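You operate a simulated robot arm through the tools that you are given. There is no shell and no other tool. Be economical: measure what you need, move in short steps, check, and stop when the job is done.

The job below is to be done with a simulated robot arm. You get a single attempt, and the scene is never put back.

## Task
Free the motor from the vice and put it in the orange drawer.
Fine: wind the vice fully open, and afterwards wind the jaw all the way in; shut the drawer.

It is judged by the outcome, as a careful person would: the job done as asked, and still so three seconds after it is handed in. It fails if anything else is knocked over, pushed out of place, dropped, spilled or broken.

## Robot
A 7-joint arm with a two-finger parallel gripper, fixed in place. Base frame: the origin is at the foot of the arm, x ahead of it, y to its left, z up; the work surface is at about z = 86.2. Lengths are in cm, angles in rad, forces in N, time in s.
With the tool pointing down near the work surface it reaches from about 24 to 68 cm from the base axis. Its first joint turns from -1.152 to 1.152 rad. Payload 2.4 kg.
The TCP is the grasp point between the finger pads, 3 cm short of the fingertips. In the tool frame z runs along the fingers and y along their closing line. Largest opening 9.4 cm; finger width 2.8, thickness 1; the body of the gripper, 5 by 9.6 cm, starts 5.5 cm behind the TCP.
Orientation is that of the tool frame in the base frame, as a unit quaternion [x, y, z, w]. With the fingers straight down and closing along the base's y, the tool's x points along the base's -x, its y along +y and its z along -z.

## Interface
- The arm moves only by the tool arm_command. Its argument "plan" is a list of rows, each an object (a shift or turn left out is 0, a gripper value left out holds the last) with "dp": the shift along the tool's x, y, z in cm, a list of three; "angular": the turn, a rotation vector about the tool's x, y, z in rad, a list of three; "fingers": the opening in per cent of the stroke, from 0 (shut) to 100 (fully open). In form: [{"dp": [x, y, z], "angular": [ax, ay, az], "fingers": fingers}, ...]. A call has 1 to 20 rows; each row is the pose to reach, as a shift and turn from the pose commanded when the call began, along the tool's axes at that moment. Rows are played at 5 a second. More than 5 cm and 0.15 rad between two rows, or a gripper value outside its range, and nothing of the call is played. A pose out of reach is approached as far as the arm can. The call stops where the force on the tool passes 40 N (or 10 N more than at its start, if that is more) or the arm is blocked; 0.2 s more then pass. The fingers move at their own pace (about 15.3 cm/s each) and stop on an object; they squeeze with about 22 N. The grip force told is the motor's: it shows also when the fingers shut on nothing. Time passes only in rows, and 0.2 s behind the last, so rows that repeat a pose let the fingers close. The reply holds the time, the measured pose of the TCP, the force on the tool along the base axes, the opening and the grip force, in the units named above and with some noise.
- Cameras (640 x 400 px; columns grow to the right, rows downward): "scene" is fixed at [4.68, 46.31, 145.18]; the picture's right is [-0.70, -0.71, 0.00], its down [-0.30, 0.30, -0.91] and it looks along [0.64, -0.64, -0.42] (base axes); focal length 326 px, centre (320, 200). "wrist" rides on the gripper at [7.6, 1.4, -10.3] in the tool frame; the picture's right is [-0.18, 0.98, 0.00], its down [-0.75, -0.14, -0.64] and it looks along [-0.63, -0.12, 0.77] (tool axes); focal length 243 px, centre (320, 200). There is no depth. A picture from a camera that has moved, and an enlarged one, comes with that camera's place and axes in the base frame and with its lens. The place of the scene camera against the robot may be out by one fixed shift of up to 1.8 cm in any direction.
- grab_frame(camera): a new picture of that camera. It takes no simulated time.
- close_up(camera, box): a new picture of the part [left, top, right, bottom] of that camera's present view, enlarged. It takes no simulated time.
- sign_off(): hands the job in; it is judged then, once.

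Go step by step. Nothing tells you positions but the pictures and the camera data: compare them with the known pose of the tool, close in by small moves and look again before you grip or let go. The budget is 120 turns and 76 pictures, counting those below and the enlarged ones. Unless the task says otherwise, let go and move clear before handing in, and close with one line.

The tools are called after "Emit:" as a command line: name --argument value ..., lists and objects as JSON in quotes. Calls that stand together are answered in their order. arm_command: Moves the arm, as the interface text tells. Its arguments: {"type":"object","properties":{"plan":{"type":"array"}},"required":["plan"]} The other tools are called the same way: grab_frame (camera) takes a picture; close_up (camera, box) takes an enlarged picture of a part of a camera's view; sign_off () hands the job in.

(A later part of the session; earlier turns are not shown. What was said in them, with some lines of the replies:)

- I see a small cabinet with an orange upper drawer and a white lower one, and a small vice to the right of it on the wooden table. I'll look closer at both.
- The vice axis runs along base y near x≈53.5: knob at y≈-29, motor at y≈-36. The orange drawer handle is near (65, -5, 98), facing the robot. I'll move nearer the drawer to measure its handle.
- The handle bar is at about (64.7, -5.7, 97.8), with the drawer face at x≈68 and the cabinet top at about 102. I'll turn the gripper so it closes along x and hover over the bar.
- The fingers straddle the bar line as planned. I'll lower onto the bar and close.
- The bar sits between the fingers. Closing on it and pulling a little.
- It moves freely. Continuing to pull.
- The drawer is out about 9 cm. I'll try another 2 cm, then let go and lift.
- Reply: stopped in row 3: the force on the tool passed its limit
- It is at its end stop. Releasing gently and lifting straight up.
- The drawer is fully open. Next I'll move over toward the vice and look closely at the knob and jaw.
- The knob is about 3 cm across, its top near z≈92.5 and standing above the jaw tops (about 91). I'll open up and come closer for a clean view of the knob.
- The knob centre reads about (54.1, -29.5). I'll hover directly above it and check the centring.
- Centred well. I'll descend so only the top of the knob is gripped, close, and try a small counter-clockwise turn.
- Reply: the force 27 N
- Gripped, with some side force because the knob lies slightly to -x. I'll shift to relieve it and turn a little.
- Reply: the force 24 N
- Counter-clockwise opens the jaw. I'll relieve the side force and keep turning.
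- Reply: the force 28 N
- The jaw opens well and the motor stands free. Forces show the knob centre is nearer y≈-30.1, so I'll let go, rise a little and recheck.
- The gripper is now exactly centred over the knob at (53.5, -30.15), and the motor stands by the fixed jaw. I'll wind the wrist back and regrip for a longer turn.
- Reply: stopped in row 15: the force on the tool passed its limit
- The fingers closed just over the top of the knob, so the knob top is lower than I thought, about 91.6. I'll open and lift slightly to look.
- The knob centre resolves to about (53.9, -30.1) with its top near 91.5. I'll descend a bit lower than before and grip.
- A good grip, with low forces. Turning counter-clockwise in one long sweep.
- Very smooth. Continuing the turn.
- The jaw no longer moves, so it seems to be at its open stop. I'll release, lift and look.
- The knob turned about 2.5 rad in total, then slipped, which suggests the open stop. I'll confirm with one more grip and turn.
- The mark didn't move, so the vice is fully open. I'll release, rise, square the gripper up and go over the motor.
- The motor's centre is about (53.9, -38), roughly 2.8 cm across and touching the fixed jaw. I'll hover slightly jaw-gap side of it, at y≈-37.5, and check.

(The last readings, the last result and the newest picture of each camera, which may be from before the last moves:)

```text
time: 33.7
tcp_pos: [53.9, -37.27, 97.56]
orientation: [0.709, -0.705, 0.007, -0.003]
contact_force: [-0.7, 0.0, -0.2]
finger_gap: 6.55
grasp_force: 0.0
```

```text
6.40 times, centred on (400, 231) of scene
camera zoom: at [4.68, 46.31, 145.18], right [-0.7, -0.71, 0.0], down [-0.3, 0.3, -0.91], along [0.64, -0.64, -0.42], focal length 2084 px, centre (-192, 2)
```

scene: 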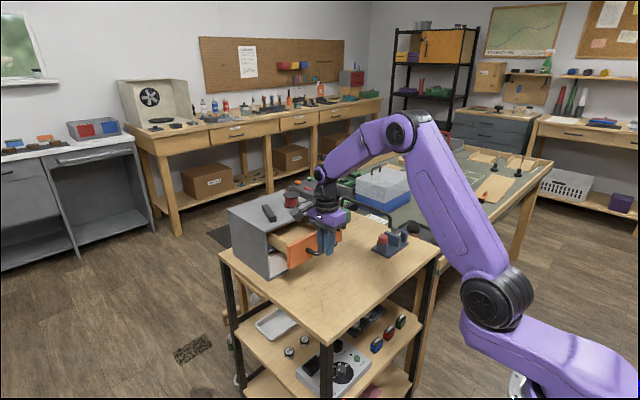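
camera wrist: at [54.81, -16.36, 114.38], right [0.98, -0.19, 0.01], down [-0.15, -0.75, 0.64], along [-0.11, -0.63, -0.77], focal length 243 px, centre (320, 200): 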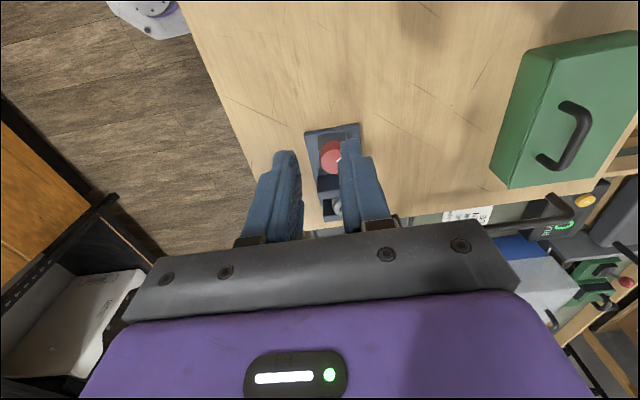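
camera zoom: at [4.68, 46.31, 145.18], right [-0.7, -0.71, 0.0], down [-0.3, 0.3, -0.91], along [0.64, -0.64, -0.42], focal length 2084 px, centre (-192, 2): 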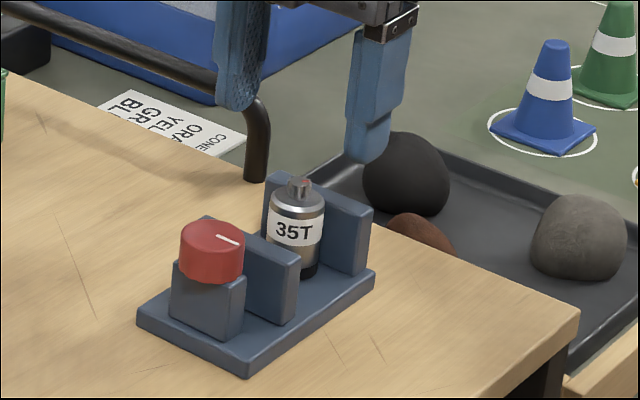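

The gripper is aligned in x, with the finger edge clear of the fixed jaw. I'll descend around the motor in two steps, then close.

Emit:
arm_command --plan '[{"dp": [0.1, 0, 2]}, {"dp": [0.1, 0, 4]}, {"dp": [0.1, 0, 5.5]}, {"dp": [0.1, 0, 6.4]}, {"dp": [0.1, 0, 6.4]}]'

Emit:
close_up --camera "wrist" --box '[208, 60, 432, 200]'

Emit:
close_up --camera "scene" --box '[350, 200, 450, 262]'

```text
time: 34.9
tcp_pos: [54.05, -37.83, 91.3]
orientation: [0.709, -0.705, 0.006, -0.003]
contact_force: [0.1, -0.1, -0.4]
finger_gap: 6.54
grasp_force: 0.1
```

```text
2.86 times, centred on (320, 130) of wrist
camera zoom: at [52.61, -45.31, 101.74], right [-0.98, 0.18, -0.01], down [0.13, 0.76, 0.64], along [0.12, 0.63, -0.77], focal length 693 px, centre (320, 400)
```

zoom: 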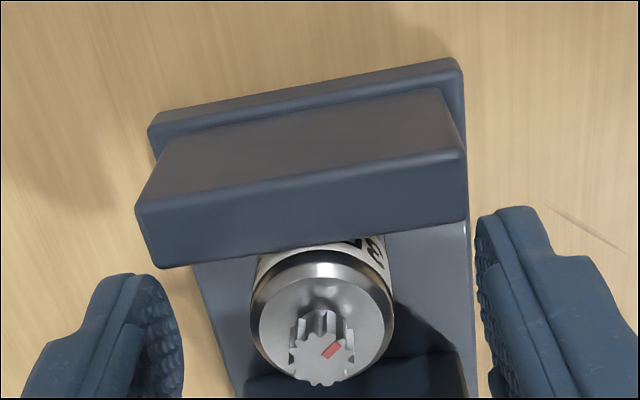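

```text
6.40 times, centred on (400, 231) of scene
camera zoom: at [4.68, 46.31, 145.18], right [-0.7, -0.71, 0.0], down [-0.3, 0.3, -0.91], along [0.64, -0.64, -0.42], focal length 2084 px, centre (-192, 2)
```

zoom: 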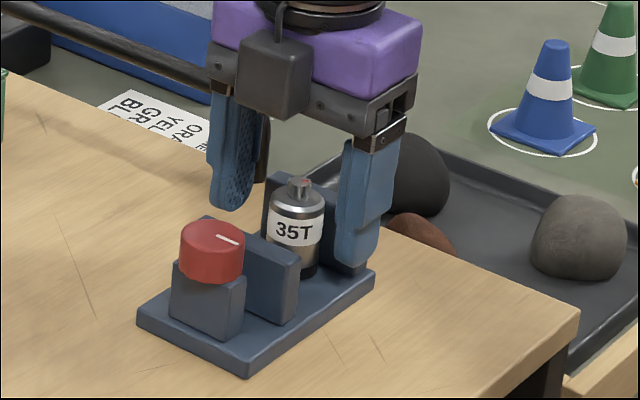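

The motor is between the fingers and clear of the jaw. Closing.

Emit:
arm_command --plan '[{"fingers": 50}, {"fingers": 0}, {"fingers": 0}, {"fingers": 0}]'

Emit:
close_up --camera "scene" --box '[350, 200, 450, 262]'

```text
time: 35.9
tcp_pos: [54.05, -37.77, 91.4]
orientation: [0.709, -0.705, 0.006, -0.003]
contact_force: [-0.8, 0.4, -1.1]
finger_gap: 2.67
grasp_force: 22.1
```

```text
6.40 times, centred on (400, 231) of scene
camera zoom: at [4.68, 46.31, 145.18], right [-0.7, -0.71, 0.0], down [-0.3, 0.3, -0.91], along [0.64, -0.64, -0.42], focal length 2084 px, centre (-192, 2)
```

zoom: 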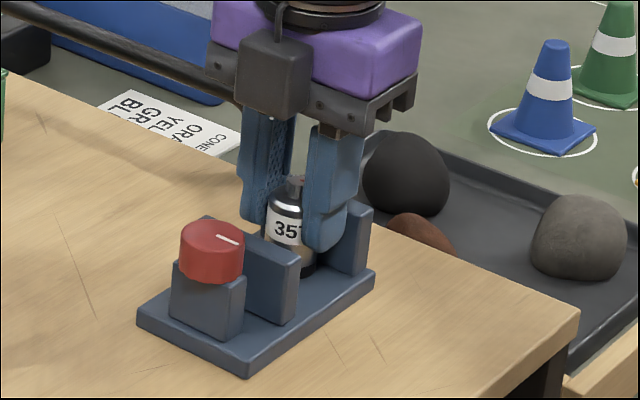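

Motor gripped at 2.67 cm. Lifting straight up slowly.

Emit:
arm_command --plan '[{"dp": [0, 0, -1]}, {"dp": [0, 0, -3]}, {"dp": [0, 0, -6]}, {"dp": [0, 0, -9]}, {"dp": [0, 0, -12]}, {"dp": [0, 0, -15]}, {"dp": [0, 0, -17]}, {"dp": [0, 0, -17]}]'

Emit:
grab_frame --camera "scene"

Emit:
close_up --camera "scene" --box '[210, 170, 370, 270]'

```text
time: 37.7
tcp_pos: [53.89, -37.65, 108.74]
orientation: [0.71, -0.704, 0.006, -0.002]
contact_force: [-1.6, 0.1, -0.1]
finger_gap: 2.66
grasp_force: 22.3
```

```text
29 pictures are left
```

scene: 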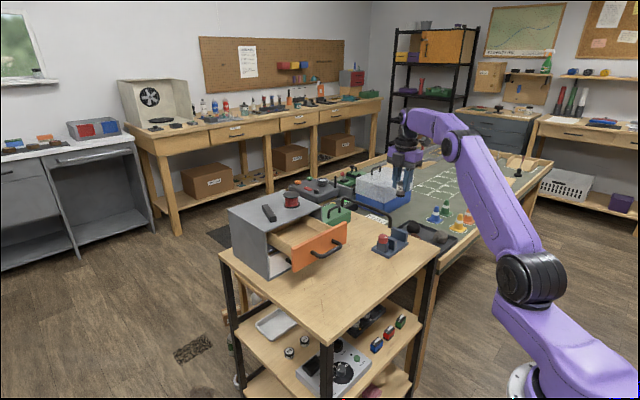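

```text
4.00 times, centred on (290, 220) of scene
camera zoom: at [4.68, 46.3, 145.18], right [-0.7, -0.71, 0.0], down [-0.3, 0.3, -0.91], along [0.64, -0.64, -0.42], focal length 1302 px, centre (440, 120)
```

zoom: 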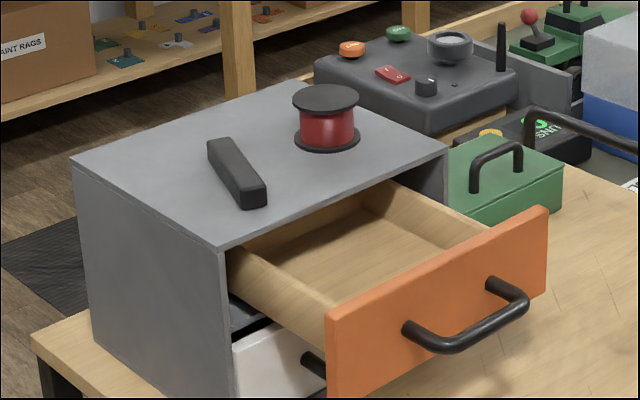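

The motor is held. The drawer interior is clear, so I'll carry the motor across at this height to above its middle, near (62.5, -5.5).

Emit:
arm_command --plan '[{"dp": [-2, -0.3, -0.2]}, {"dp": [-5, -1, -0.5]}, {"dp": [-8.5, -2, -0.5]}, {"dp": [-12, -3, -0.5]}, {"dp": [-15.5, -4, -0.5]}, {"dp": [-19, -5, -0.5]}, {"dp": [-22.5, -6, -0.5]}, {"dp": [-26, -7, -0.5]}, {"dp": [-29, -8, -0.5]}, {"dp": [-31, -8.4, -0.5]}, {"dp": [-32, -8.6, -0.5]}, {"dp": [-32, -8.6, -0.5]}]'

Emit:
grab_frame --camera "wrist"

Emit:
close_up --camera "scene" --box '[210, 170, 370, 270]'

```text
time: 40.3
tcp_pos: [62.03, -5.5, 108.59]
orientation: [0.709, -0.705, 0.006, -0.002]
contact_force: [0.2, -0.7, -1.3]
finger_gap: 2.67
grasp_force: 22.1
```

```text
27 pictures are left
camera wrist: at [60.67, -13.03, 119.09], right [-0.98, 0.18, -0.01], down [0.13, 0.76, 0.64], along [0.12, 0.63, -0.77], focal length 243 px, centre (320, 200)
```

wrist: 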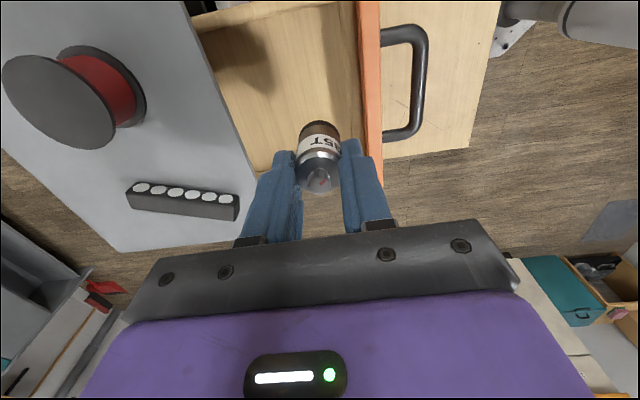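

```text
4.00 times, centred on (290, 220) of scene
camera zoom: at [4.68, 46.31, 145.18], right [-0.7, -0.71, 0.0], down [-0.3, 0.3, -0.91], along [0.64, -0.64, -0.42], focal length 1302 px, centre (440, 120)
```

zoom: 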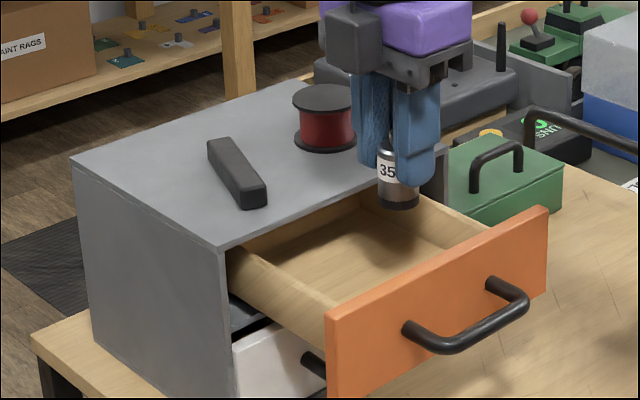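

The motor is above the drawer, a little near its front, so I'll shift 1.5 cm inward and lower most of the way.

Emit:
arm_command --plan '[{"dp": [0, -1.5, 0]}, {"dp": [0, -1.5, 2.5]}, {"dp": [0, -1.5, 5]}, {"dp": [0, -1.5, 7]}, {"dp": [0, -1.5, 7]}]'

Emit:
close_up --camera "scene" --box '[240, 190, 352, 260]'

Emit:
close_up --camera "wrist" --box '[200, 40, 440, 190]'

```text
time: 41.5
tcp_pos: [63.73, -5.36, 101.81]
orientation: [0.709, -0.705, 0.007, -0.002]
contact_force: [0.3, 0.1, -1.8]
finger_gap: 2.68
grasp_force: 21.5
```

```text
5.71 times, centred on (296, 225) of scene
camera zoom: at [4.68, 46.31, 145.18], right [-0.7, -0.71, 0.0], down [-0.3, 0.3, -0.91], along [0.64, -0.64, -0.42], focal length 1860 px, centre (457, 57)
```

zoom: 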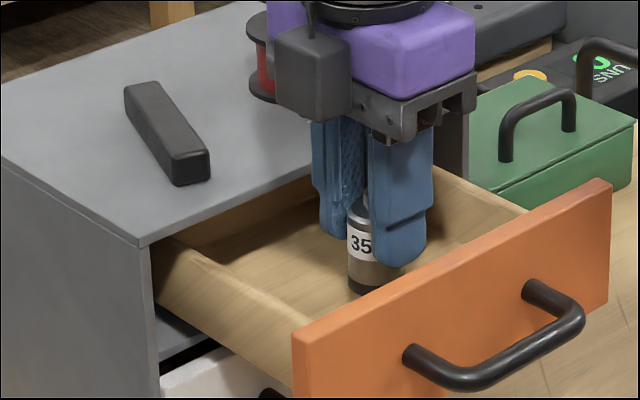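

```text
2.67 times, centred on (320, 115) of wrist
camera zoom: at [62.28, -12.97, 112.27], right [-0.98, 0.18, -0.01], down [0.13, 0.76, 0.64], along [0.12, 0.63, -0.77], focal length 647 px, centre (320, 427)
```

zoom: 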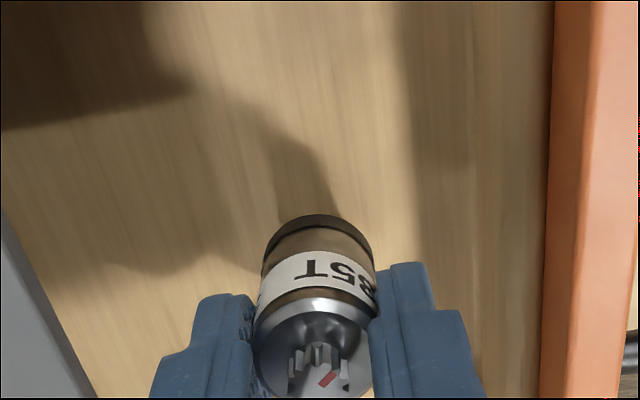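

Almost at the floor. Lowering in small steps, watching the vertical force.

Emit:
arm_command --plan '[{"dp": [0, 0, 0.3]}, {"dp": [0, 0, 0.6]}, {"dp": [0, 0, 0.9]}, {"dp": [0, 0, 0.9]}]'

```text
time: 42.5
tcp_pos: [63.75, -5.54, 100.94]
orientation: [0.709, -0.705, 0.007, -0.002]
contact_force: [-0.4, 0.2, -0.4]
finger_gap: 2.68
grasp_force: 22.1
```

Emit:
arm_command --plan '[{"dp": [0, 0, 0.2]}, {"dp": [0, 0, 0.4]}, {"dp": [0, 0, 0.6]}, {"dp": [0, 0, 0.6]}]'

Emit:
close_up --camera "scene" --box '[240, 190, 352, 260]'

```text
time: 43.5
tcp_pos: [63.91, -5.52, 100.49]
orientation: [0.709, -0.705, 0.009, -0.004]
contact_force: [1.3, -2.1, 28.8]
finger_gap: 2.7
grasp_force: 22.5
```

```text
5.71 times, centred on (296, 225) of scene
camera zoom: at [4.62, 46.31, 145.18], right [-0.7, -0.71, 0.0], down [-0.3, 0.3, -0.91], along [0.64, -0.64, -0.42], focal length 1860 px, centre (457, 57)
```

zoom: 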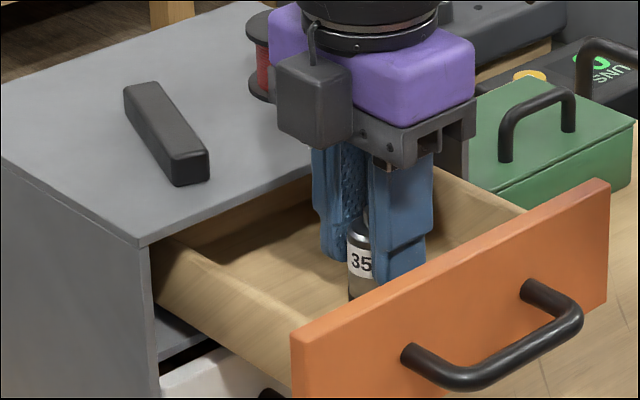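

Floor contact (29 N up). I'll ease off a touch, open a little, and lift clear.

Emit:
arm_command --plan '[{"dp": [0, 0, -0.2]}, {"dp": [0, 0, -0.2]}, {"dp": [0, 0, -0.2], "fingers": 50}, {"dp": [0, 0, -0.2], "fingers": 50}, {"dp": [0, 0, -3]}, {"dp": [0, 0, -7]}, {"dp": [0, 0, -9]}, {"dp": [0, 0, -9]}]'

Emit:
close_up --camera "scene" --box '[240, 190, 352, 260]'

Emit:
close_up --camera "wrist" --box '[200, 40, 440, 190]'

```text
time: 45.3
tcp_pos: [63.69, -5.67, 109.43]
orientation: [0.709, -0.705, 0.006, -0.002]
contact_force: [0.0, -0.5, -0.3]
finger_gap: 4.68
grasp_force: 0.1
```

```text
5.71 times, centred on (296, 225) of scene
camera zoom: at [4.68, 46.31, 145.18], right [-0.7, -0.71, 0.0], down [-0.3, 0.3, -0.91], along [0.64, -0.64, -0.42], focal length 1860 px, centre (457, 57)
```

zoom: 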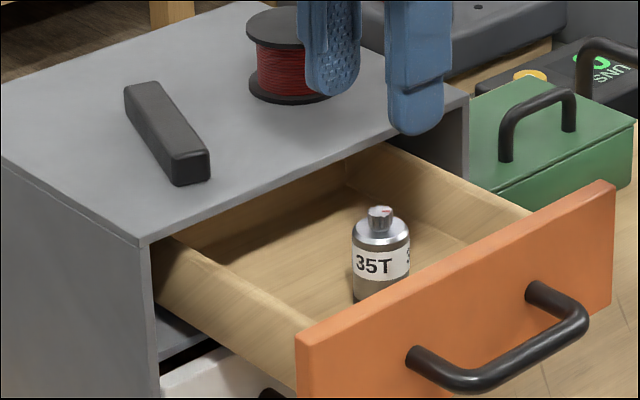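

```text
2.67 times, centred on (320, 115) of wrist
camera zoom: at [62.24, -13.21, 119.79], right [-0.98, 0.18, -0.01], down [0.13, 0.76, 0.64], along [0.12, 0.63, -0.77], focal length 647 px, centre (320, 427)
```

zoom: 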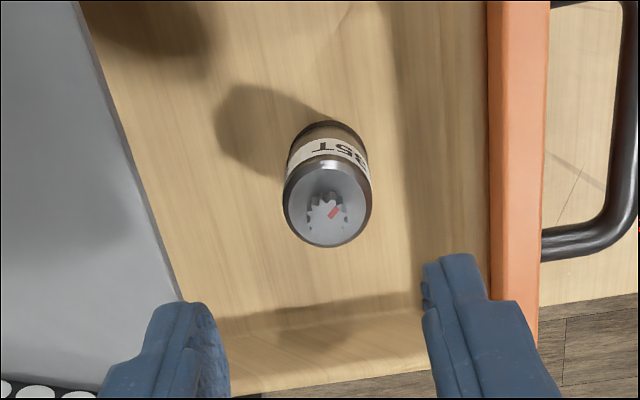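

The motor stands upright in the drawer. Its top seems slightly below the front's top edge, so I'll close slowly and check clearance midway. First, going over to the handle.

Emit:
arm_command --plan '[{"dp": [0, 3, 0], "fingers": 30}, {"dp": [0, 6.5, 0]}, {"dp": [-0.1, 9.7, 0]}, {"dp": [-0.1, 9.7, 3]}, {"dp": [-0.1, 9.7, 3]}]'

Emit:
close_up --camera "wrist" --box '[200, 40, 440, 190]'

```text
time: 46.5
tcp_pos: [54.11, -5.17, 105.95]
orientation: [0.709, -0.705, 0.006, -0.004]
contact_force: [0.7, -0.6, -0.8]
finger_gap: 2.83
grasp_force: 0.0
```

```text
2.67 times, centred on (320, 115) of wrist
camera zoom: at [52.55, -12.75, 116.4], right [-0.98, 0.18, -0.01], down [0.13, 0.76, 0.64], along [0.12, 0.63, -0.77], focal length 647 px, centre (320, 427)
```

zoom: 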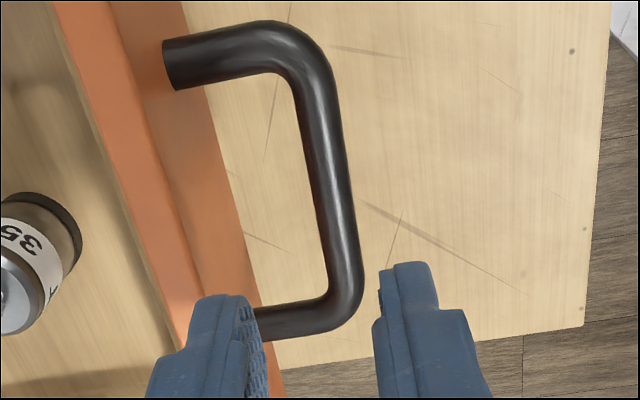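

The bar lies about 0.7 cm further toward -x. Adjusting, descending and gripping it.

Emit:
arm_command --plan '[{"dp": [0, 0.7, 0]}, {"dp": [0, 0.7, 3.5]}, {"dp": [0, 0.7, 6.9]}, {"dp": [0, 0.7, 6.9], "fingers": 0}, {"dp": [0, 0.7, 6.9]}]'

```text
time: 47.7
tcp_pos: [53.47, -5.19, 99.56]
orientation: [0.711, -0.703, 0.009, -0.003]
contact_force: [-0.7, -0.2, 22.2]
finger_gap: 1.16
grasp_force: 44.7
```

Gripped the bar. Relieving the vertical load and pushing in 2.5 cm slowly, then checking the motor's clearance.

Emit:
arm_command --plan '[{"dp": [0, 0, -0.4]}, {"dp": [0, -0.5, -0.4]}, {"dp": [0, -1, -0.4]}, {"dp": [0, -1.5, -0.4]}, {"dp": [0, -2, -0.4]}, {"dp": [0, -2.5, -0.4]}]'

Emit:
close_up --camera "scene" --box '[256, 190, 352, 250]'

Emit:
close_up --camera "wrist" --box '[100, 80, 340, 230]'

```text
time: 49.1
tcp_pos: [55.89, -5.22, 99.66]
orientation: [0.709, -0.705, 0.004, -0.002]
contact_force: [0.9, 14.2, -19.2]
finger_gap: 1.19
grasp_force: 45.5
```

```text
6.67 times, centred on (304, 220) of scene
camera zoom: at [4.71, 46.35, 145.17], right [-0.7, -0.71, 0.0], down [-0.3, 0.3, -0.91], along [0.64, -0.64, -0.42], focal length 2170 px, centre (427, 67)
```

zoom: 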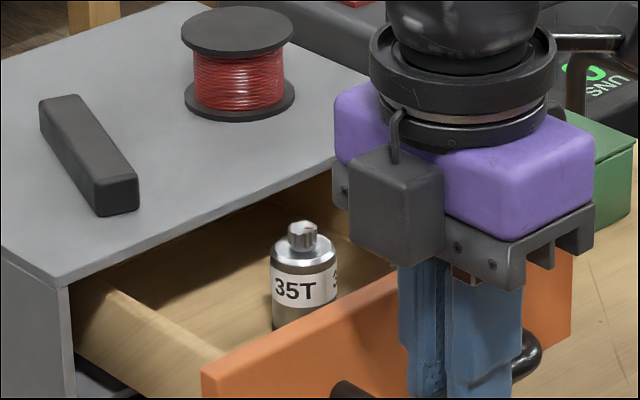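

```text
2.67 times, centred on (220, 155) of wrist
camera zoom: at [54.47, -12.81, 110.0], right [-0.98, 0.18, -0.01], down [0.13, 0.76, 0.64], along [0.12, 0.63, -0.77], focal length 647 px, centre (587, 320)
```

zoom: 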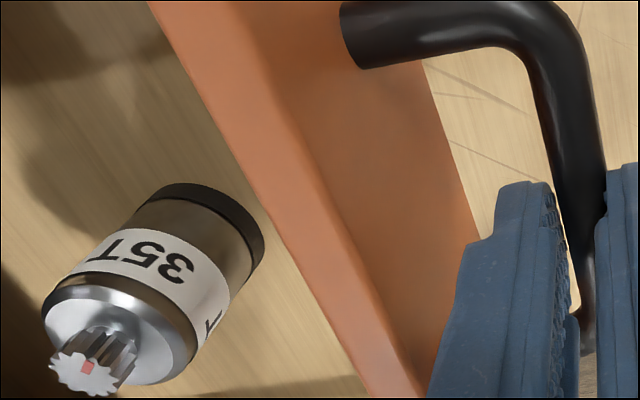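

The shaft top comes out roughly 0.7 cm below the cabinet's top panel, so it fits. Continuing slowly.

Emit:
arm_command --plan '[{"dp": [0, -0.4, 0.2]}, {"dp": [0, -0.8, 0.2]}, {"dp": [0, -1.2, 0.2]}, {"dp": [0, -1.6, 0.2]}, {"dp": [0, -2, 0.2]}, {"dp": [0, -2.4, 0.2]}, {"dp": [0, -2.8, 0.2]}, {"dp": [0, -3.2, 0.2]}, {"dp": [0, -3.6, 0.2]}, {"dp": [0, -4, 0.2]}]'

Emit:
close_up --camera "scene" --box '[256, 190, 352, 250]'

```text
time: 51.3
tcp_pos: [59.91, -5.3, 99.65]
orientation: [0.71, -0.704, 0.005, -0.001]
contact_force: [-1.8, 17.4, -15.0]
finger_gap: 1.16
grasp_force: 45.5
```

```text
6.67 times, centred on (304, 220) of scene
camera zoom: at [4.71, 46.35, 145.16], right [-0.7, -0.71, 0.0], down [-0.3, 0.3, -0.91], along [0.64, -0.64, -0.42], focal length 2170 px, centre (427, 67)
```

zoom: 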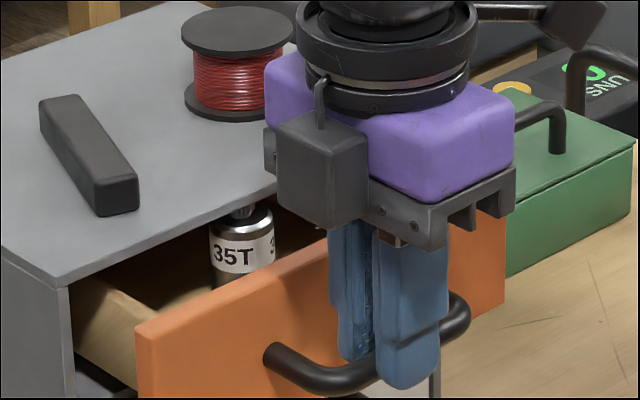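

The shaft passed under the panel and the motor is upright. Pushing the rest of the way.

Emit:
arm_command --plan '[{"dp": [0, -0.5, 0.1]}, {"dp": [0, -1, 0.1]}, {"dp": [0, -1.5, 0.1]}, {"dp": [0, -2, 0.1]}, {"dp": [0, -2.5, 0.1]}, {"dp": [0, -3, 0.1]}, {"dp": [0, -3.5, 0.1]}, {"dp": [0, -4, 0.1]}, {"dp": [0, -4.5, 0.1]}, {"dp": [0, -4.9, 0.1]}, {"dp": [0, -5.1, 0.1]}]'

Emit:
close_up --camera "scene" --box '[216, 185, 344, 265]'

```text
time: 53.7
tcp_pos: [64.95, -5.19, 99.68]
orientation: [0.71, -0.704, 0.004, 0.0]
contact_force: [-11.7, 14.0, 5.5]
finger_gap: 1.14
grasp_force: 44.9
```

```text
5.00 times, centred on (280, 225) of scene
camera zoom: at [4.63, 46.35, 145.17], right [-0.7, -0.71, 0.0], down [-0.3, 0.3, -0.91], along [0.64, -0.64, -0.42], focal length 1628 px, centre (520, 75)
```

zoom: 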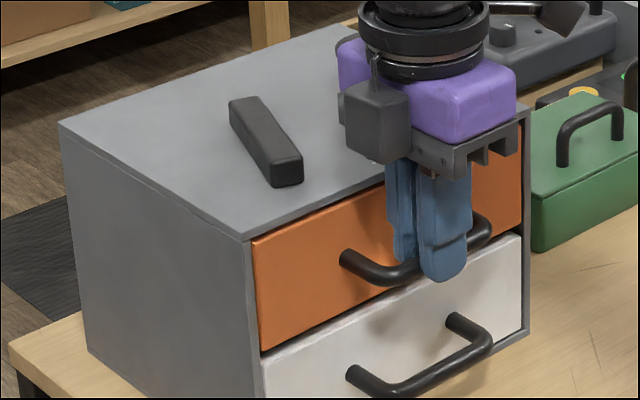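

The drawer looks flush, and the reaction suggests its stop. One small extra push, then release and lift away.

Emit:
arm_command --plan '[{"dp": [0, -0.15, 0]}, {"dp": [0, -0.15, 0], "fingers": 30}, {"dp": [0, -0.1, 0], "fingers": 30}, {"dp": [0, 0, -3]}, {"dp": [0, 0, -7]}, {"dp": [0, 2, -10]}, {"dp": [0, 2, -10]}]'

Emit:
close_up --camera "scene" --box '[216, 185, 344, 265]'

```text
time: 55.3
tcp_pos: [62.92, -5.53, 109.81]
orientation: [0.709, -0.705, 0.006, -0.003]
contact_force: [0.1, 0.2, 0.5]
finger_gap: 2.85
grasp_force: 0.0
```

```text
5.00 times, centred on (280, 225) of scene
camera zoom: at [4.68, 46.31, 145.18], right [-0.7, -0.71, 0.0], down [-0.3, 0.3, -0.91], along [0.64, -0.64, -0.42], focal length 1628 px, centre (520, 75)
```

zoom: 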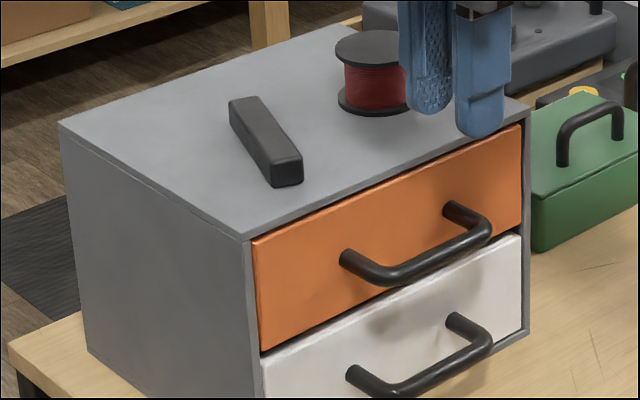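

The drawer is shut. Now back over the vice knob at (53.95, -30.25) to wind the jaw in.

Emit:
arm_command --plan '[{"dp": [1.5, 3, 0]}, {"dp": [4.5, 5, 0], "fingers": 55}, {"dp": [8.5, 6.5, 0]}, {"dp": [12.5, 8, 0]}, {"dp": [16.5, 9, 1]}, {"dp": [20, 9, 4]}, {"dp": [23, 9, 7.5]}, {"dp": [24.7, 9, 10]}, {"dp": [24.7, 9, 10]}]'

Emit:
close_up --camera "wrist" --box '[208, 60, 432, 200]'

```text
time: 57.3
tcp_pos: [54.07, -29.89, 99.59]
orientation: [0.709, -0.705, 0.007, -0.002]
contact_force: [-0.3, 1.0, 0.2]
finger_gap: 5.18
grasp_force: 0.1
```

```text
2.86 times, centred on (320, 130) of wrist
camera zoom: at [52.62, -37.5, 109.93], right [-0.98, 0.18, -0.01], down [0.13, 0.76, 0.64], along [0.12, 0.63, -0.77], focal length 693 px, centre (320, 400)
```

zoom: 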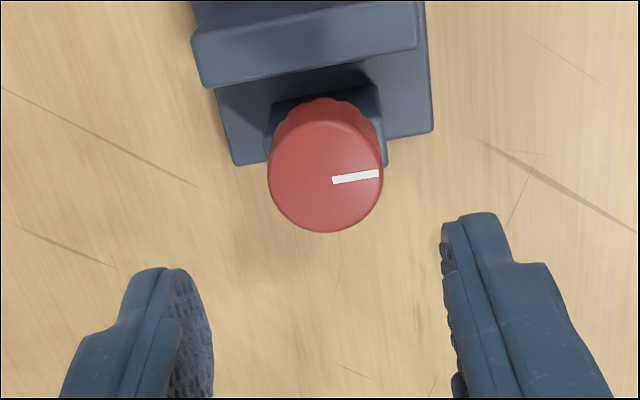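

Good view; a small correction, then descend, grip and turn clockwise.

Emit:
arm_command --plan '[{"dp": [0.3, 0.1, 2.8]}, {"dp": [0.3, 0.1, 5.7]}, {"dp": [0.3, 0.1, 5.7], "fingers": 0}, {"dp": [0.3, 0.1, 5.7]}, {"dp": [0.3, 0.1, 5.7], "angular": [0, 0, 0.14]}, {"dp": [0.3, 0.1, 5.7], "angular": [0, 0, 0.28]}, {"dp": [0.3, 0.1, 5.7], "angular": [0, 0, 0.42]}, {"dp": [0.3, 0.1, 5.7], "angular": [0, 0, 0.56]}, {"dp": [0.3, 0.1, 5.7], "angular": [0, 0, 0.7]}, {"dp": [0.3, 0.1, 5.7], "angular": [0, 0, 0.84]}, {"dp": [0.3, 0.1, 5.7], "angular": [0, 0, 0.98]}, {"dp": [0.3, 0.1, 5.7], "angular": [0, 0, 1.12]}, {"dp": [0.3, 0.1, 5.7], "angular": [0, 0, 1.26]}, {"dp": [0.3, 0.1, 5.7], "angular": [0, 0, 1.4]}]'

Emit:
close_up --camera "scene" --box '[350, 200, 450, 262]'

```text
time: 60.3
tcp_pos: [53.72, -30.24, 93.69]
orientation: [-0.087, 0.996, 0.001, -0.001]
contact_force: [-28.0, 6.5, -16.3]
finger_gap: 3.11
grasp_force: 45.0
```

```text
6.40 times, centred on (400, 231) of scene
camera zoom: at [4.64, 46.3, 145.18], right [-0.7, -0.71, 0.0], down [-0.3, 0.3, -0.91], along [0.64, -0.64, -0.42], focal length 2084 px, centre (-192, 2)
```

zoom: 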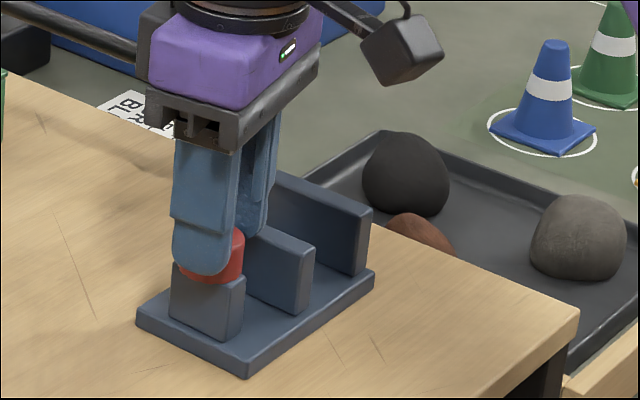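

The jaw is moving in. Relieving the side load and continuing.

Emit:
arm_command --plan '[{"dp": [0.3, 0, 0.1]}, {"dp": [0.3, 0, 0.1], "angular": [0, 0, 0.14]}, {"dp": [0.3, 0, 0.1], "angular": [0, 0, 0.28]}, {"dp": [0.3, 0, 0.1], "angular": [0, 0, 0.42]}, {"dp": [0.3, 0, 0.1], "angular": [0, 0, 0.56]}, {"dp": [0.3, 0, 0.1], "angular": [0, 0, 0.7]}, {"dp": [0.3, 0, 0.1], "angular": [0, 0, 0.84]}, {"dp": [0.3, 0, 0.1], "angular": [0, 0, 0.98]}, {"dp": [0.3, 0, 0.1], "angular": [0, 0, 1.12]}, {"dp": [0.3, 0, 0.1], "angular": [0, 0, 1.26]}, {"dp": [0.3, 0, 0.1], "angular": [0, 0, 1.4]}, {"dp": [0.3, 0, 0.1], "angular": [0, 0, 1.54]}]'

Emit:
close_up --camera "scene" --box '[350, 200, 450, 262]'

```text
time: 62.9
tcp_pos: [53.79, -29.84, 93.76]
orientation: [0.629, 0.777, 0.002, 0.002]
contact_force: [1.0, 27.5, -12.4]
finger_gap: 3.09
grasp_force: 45.3
```

```text
6.40 times, centred on (400, 231) of scene
camera zoom: at [4.71, 46.37, 145.16], right [-0.7, -0.71, 0.0], down [-0.3, 0.3, -0.91], along [0.64, -0.64, -0.42], focal length 2084 px, centre (-192, 2)
```

zoom: 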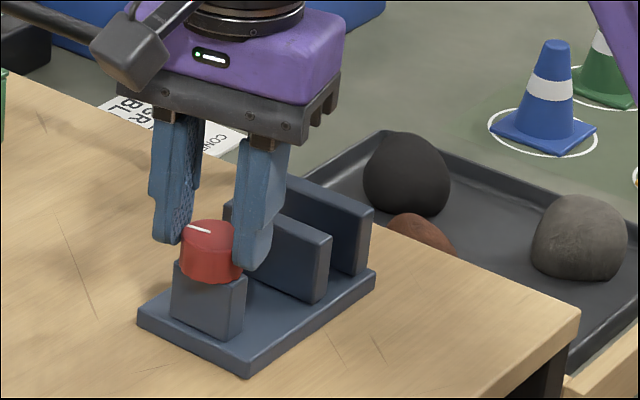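

About halfway. I'll release, rise, rewind the wrist and regrip.

Emit:
arm_command --plan '[{"fingers": 55}, {"fingers": 55}, {"dp": [0, 0, -3]}, {"dp": [0, 0, -5], "angular": [0, 0, -0.14]}, {"dp": [0, 0, -5], "angular": [0, 0, -0.28]}, {"dp": [0, 0, -5], "angular": [0, 0, -0.42]}, {"dp": [0, 0, -5], "angular": [0, 0, -0.56]}, {"dp": [0, 0, -5], "angular": [0, 0, -0.7]}, {"dp": [0, 0, -5], "angular": [0, 0, -0.84]}, {"dp": [0, 0, -5], "angular": [0, 0, -0.98]}, {"dp": [0, 0, -5], "angular": [0, 0, -1.12]}, {"dp": [0, 0, -5], "angular": [0, 0, -1.26]}, {"dp": [0, 0, -5], "angular": [0, 0, -1.4]}, {"dp": [0, 0, -5], "angular": [0, 0, -1.54]}, {"dp": [0, 0, -5], "angular": [0, 0, -1.68]}, {"dp": [0, 0, -5], "angular": [0, 0, -1.82]}, {"dp": [0, 0, -5], "angular": [0, 0, -1.96]}, {"dp": [0, 0, -5], "angular": [0, 0, -2.1]}, {"dp": [0, 0, -5], "angular": [0, 0, -2.24]}, {"dp": [0, 0, -5], "angular": [0, 0, -2.38]}]'

Emit:
arm_command --plan '[{"angular": [0, 0, -0.14]}, {"angular": [0, 0, -0.28]}, {"angular": [0, 0, -0.42]}, {"angular": [0, 0, -0.54]}, {"angular": [0, 0, -0.54]}]'

Emit:
close_up --camera "wrist" --box '[208, 60, 432, 200]'

```text
time: 67.1
tcp_pos: [53.84, -30.46, 98.71]
orientation: [-0.487, 0.873, -0.006, 0.005]
contact_force: [-0.1, -0.4, -0.2]
finger_gap: 5.17
grasp_force: 0.1
```

```text
time: 68.3
tcp_pos: [53.89, -30.41, 98.85]
orientation: [-0.702, 0.712, -0.006, 0.003]
contact_force: [-0.6, 0.5, 0.5]
finger_gap: 5.18
grasp_force: 0.1
```

```text
2.86 times, centred on (320, 130) of wrist
camera zoom: at [52.19, -38.0, 109.14], right [-0.98, 0.2, -0.01], down [0.14, 0.76, 0.64], along [0.14, 0.62, -0.77], focal length 693 px, centre (320, 400)
```

zoom: 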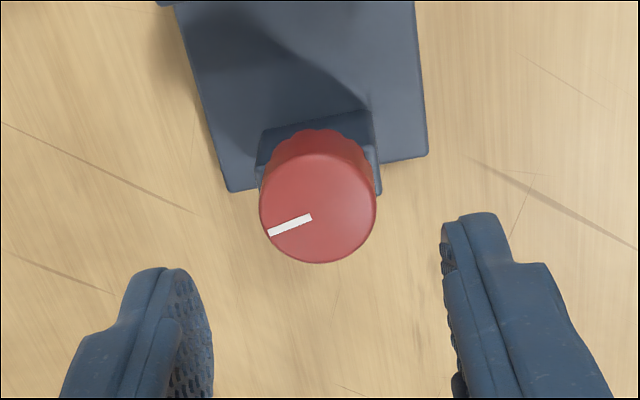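

Well placed; shifting 0.2 cm in +y, gripping and turning clockwise again.

Emit:
arm_command --plan '[{"dp": [-0.2, 0, 2.5]}, {"dp": [-0.2, 0, 5]}, {"dp": [-0.2, 0, 5], "fingers": 0}, {"dp": [-0.2, 0, 5]}, {"dp": [-0.2, 0, 5], "angular": [0, 0, 0.14]}, {"dp": [-0.2, 0, 5], "angular": [0, 0, 0.28]}, {"dp": [-0.2, 0, 5], "angular": [0, 0, 0.42]}, {"dp": [-0.2, 0, 5], "angular": [0, 0, 0.56]}, {"dp": [-0.2, 0, 5], "angular": [0, 0, 0.7]}, {"dp": [-0.2, 0, 5], "angular": [0, 0, 0.84]}, {"dp": [-0.2, 0, 5], "angular": [0, 0, 0.98]}, {"dp": [-0.2, 0, 5], "angular": [0, 0, 1.12]}, {"dp": [-0.2, 0, 5], "angular": [0, 0, 1.26]}, {"dp": [-0.2, 0, 5], "angular": [0, 0, 1.4]}, {"dp": [-0.2, 0, 5], "angular": [0, 0, 1.54]}]'

Emit:
arm_command --plan '[{"angular": [0, 0, 0.14]}, {"angular": [0, 0, 0.28]}, {"angular": [0, 0, 0.42]}, {"angular": [0, 0, 0.56]}, {"angular": [0, 0, 0.7]}, {"angular": [0, 0, 0.84]}, {"angular": [0, 0, 0.98]}, {"angular": [0, 0, 1.12]}, {"angular": [0, 0, 1.26]}, {"angular": [0, 0, 1.4]}, {"angular": [0, 0, 1.54]}]'

Emit:
close_up --camera "scene" --box '[350, 200, 450, 262]'

```text
time: 71.5
tcp_pos: [53.94, -30.23, 93.64]
orientation: [-0.005, 1.0, -0.002, 0.005]
contact_force: [8.0, 5.8, -24.4]
finger_gap: 3.15
grasp_force: 45.0
```

```text
time: 73.9
tcp_pos: [54.04, -30.47, 94.06]
orientation: [0.691, 0.723, 0.002, 0.009]
contact_force: [11.6, 6.8, 1.4]
finger_gap: 3.14
grasp_force: 45.3
```

```text
6.40 times, centred on (400, 231) of scene
camera zoom: at [4.71, 46.32, 145.17], right [-0.7, -0.71, 0.0], down [-0.3, 0.3, -0.91], along [0.64, -0.64, -0.42], focal length 2084 px, centre (-192, 2)
```

zoom: 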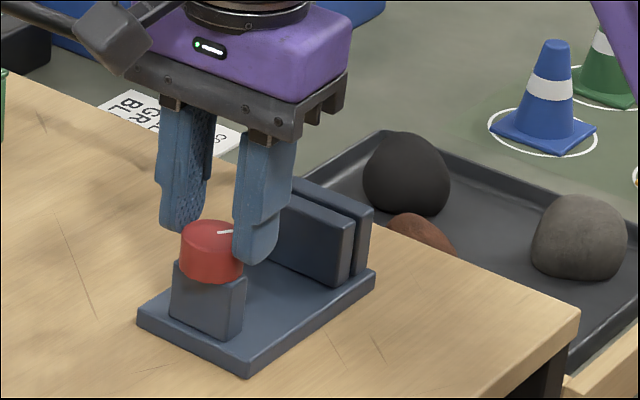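

The jaw is almost in. One more sweep until it stops.

Emit:
arm_command --plan '[{"fingers": 55}, {"fingers": 55}, {"dp": [0, 0, -3]}, {"dp": [0, 0, -5], "angular": [0, 0, -0.14]}, {"dp": [0, 0, -5], "angular": [0, 0, -0.28]}, {"dp": [0, 0, -5], "angular": [0, 0, -0.42]}, {"dp": [0, 0, -5], "angular": [0, 0, -0.56]}, {"dp": [0, 0, -5], "angular": [0, 0, -0.7]}, {"dp": [0, 0, -5], "angular": [0, 0, -0.84]}, {"dp": [0, 0, -5], "angular": [0, 0, -0.98]}, {"dp": [0, 0, -5], "angular": [0, 0, -1.12]}, {"dp": [0, 0, -5], "angular": [0, 0, -1.26]}, {"dp": [0, 0, -5], "angular": [0, 0, -1.4]}, {"dp": [0, 0, -5], "angular": [0, 0, -1.54]}, {"dp": [0, 0, -5], "angular": [0, 0, -1.68]}, {"dp": [0, 0, -5], "angular": [0, 0, -1.82]}, {"dp": [0, 0, -5], "angular": [0, 0, -1.96]}, {"dp": [0, 0, -5], "angular": [0, 0, -2.1]}, {"dp": [0, 0, -5], "angular": [0, 0, -2.24]}, {"dp": [0, 0, -5], "angular": [0, 0, -2.38]}]'

Emit:
arm_command --plan '[{"angular": [0, 0, -0.14]}, {"angular": [0, 0, -0.28]}, {"angular": [0, 0, -0.42]}, {"angular": [0, 0, -0.56]}, {"angular": [0, 0, -0.7]}, {"angular": [0, 0, -0.7]}]'

Emit:
close_up --camera "wrist" --box '[208, 60, 432, 200]'

```text
time: 78.1
tcp_pos: [53.78, -30.22, 98.7]
orientation: [-0.416, 0.909, -0.004, 0.005]
contact_force: [0.9, -0.5, -0.2]
finger_gap: 5.14
grasp_force: 0.0
```

```text
time: 79.5
tcp_pos: [53.75, -30.35, 98.69]
orientation: [-0.702, 0.712, -0.006, 0.003]
contact_force: [0.3, 0.0, 0.3]
finger_gap: 5.17
grasp_force: 0.1
```

```text
2.86 times, centred on (320, 130) of wrist
camera zoom: at [52.14, -37.85, 109.11], right [-0.98, 0.2, -0.01], down [0.14, 0.76, 0.64], along [0.14, 0.62, -0.77], focal length 693 px, centre (320, 400)
```

zoom: 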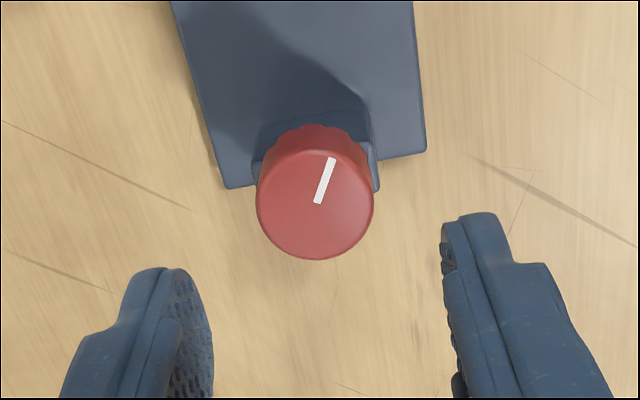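

The knob turned about 2.2 of 3.08 rad, so it likely hit the inner stop. I'll confirm with one more grip and turn.

Emit:
arm_command --plan '[{"dp": [-0.15, -0.15, 2.5]}, {"dp": [-0.15, -0.15, 5]}, {"dp": [-0.15, -0.15, 5], "fingers": 0}, {"dp": [-0.15, -0.15, 5]}, {"dp": [-0.15, -0.15, 5], "angular": [0, 0, 0.14]}, {"dp": [-0.15, -0.15, 5], "angular": [0, 0, 0.28]}, {"dp": [-0.15, -0.15, 5], "angular": [0, 0, 0.42]}, {"dp": [-0.15, -0.15, 5], "angular": [0, 0, 0.56]}, {"dp": [-0.15, -0.15, 5], "angular": [0, 0, 0.7]}, {"dp": [-0.15, -0.15, 5], "angular": [0, 0, 0.84]}, {"dp": [-0.15, -0.15, 5], "angular": [0, 0, 0.98]}]'

Emit:
arm_command --plan '[{"fingers": 55}, {"fingers": 55}, {"dp": [0, 0, -3]}, {"dp": [0, 0, -7]}, {"dp": [0, 0, -11]}, {"dp": [0, 0, -11]}]'

Emit:
close_up --camera "scene" --box '[350, 200, 450, 262]'

Emit:
close_up --camera "wrist" --box '[208, 60, 432, 200]'

```text
time: 81.9
tcp_pos: [53.86, -30.23, 93.59]
orientation: [-0.283, 0.959, -0.003, 0.004]
contact_force: [1.2, -0.9, -3.5]
finger_gap: 3.17
grasp_force: 44.7
```

```text
time: 83.3
tcp_pos: [53.77, -30.05, 104.47]
orientation: [-0.283, 0.959, -0.006, 0.005]
contact_force: [-0.6, -0.2, 0.1]
finger_gap: 5.21
grasp_force: 0.0
```

```text
6.40 times, centred on (400, 231) of scene
camera zoom: at [4.68, 46.31, 145.18], right [-0.7, -0.71, 0.0], down [-0.3, 0.3, -0.91], along [0.64, -0.64, -0.42], focal length 2084 px, centre (-192, 2)
```

zoom: 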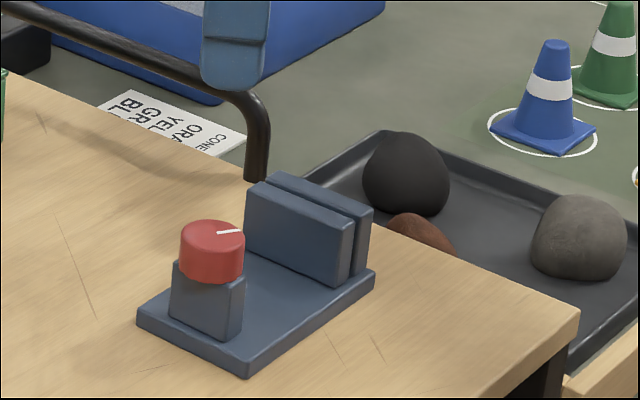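

```text
2.86 times, centred on (320, 130) of wrist
camera zoom: at [46.64, -32.99, 114.79], right [-0.38, 0.92, -0.01], down [0.7, 0.3, 0.65], along [0.6, 0.24, -0.76], focal length 693 px, centre (320, 400)
```

zoom: 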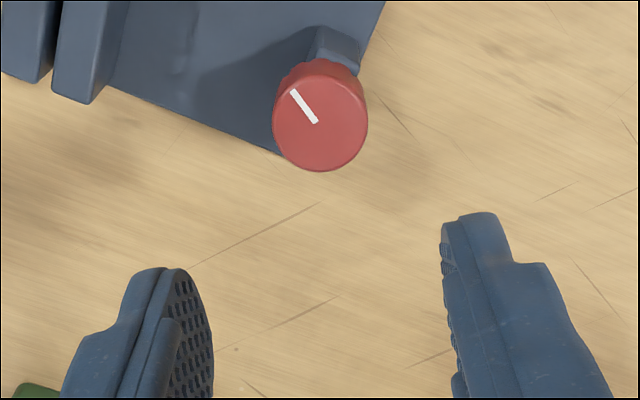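

The mark and jaw did not move, so the jaw is fully in. I'll move clear and take a last look.

Emit:
arm_command --plan '[{"dp": [0, 0, -4]}, {"dp": [0, 0, -8]}, {"dp": [0, 0, -10]}, {"dp": [0, 0, -10]}]'

Emit:
close_up --camera "scene" --box '[210, 160, 466, 320]'

```text
time: 84.3
tcp_pos: [53.93, -30.01, 114.56]
orientation: [-0.283, 0.959, -0.005, 0.005]
contact_force: [0.7, 0.5, 0.3]
finger_gap: 5.16
grasp_force: 0.1
```

```text
2.50 times, centred on (338, 240) of scene
camera zoom: at [4.68, 46.31, 145.18], right [-0.7, -0.71, 0.0], down [-0.3, 0.3, -0.91], along [0.64, -0.64, -0.42], focal length 814 px, centre (275, 100)
```

zoom: 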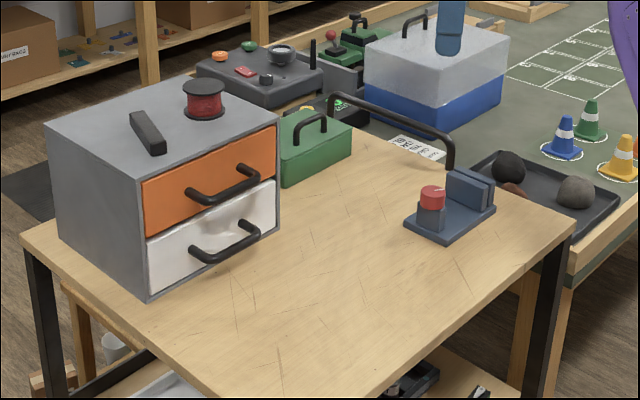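

The drawer is shut with the motor inside, the vice jaw is wound fully in, and everything else looks in place. Handing in.

Emit:
sign_off

```text
The job is handed in.
```

The motor is in the shut orange drawer; the vice was wound fully open to free it, then its jaw was wound in until it stopped, leaving a sliver of a gap between the jaws.
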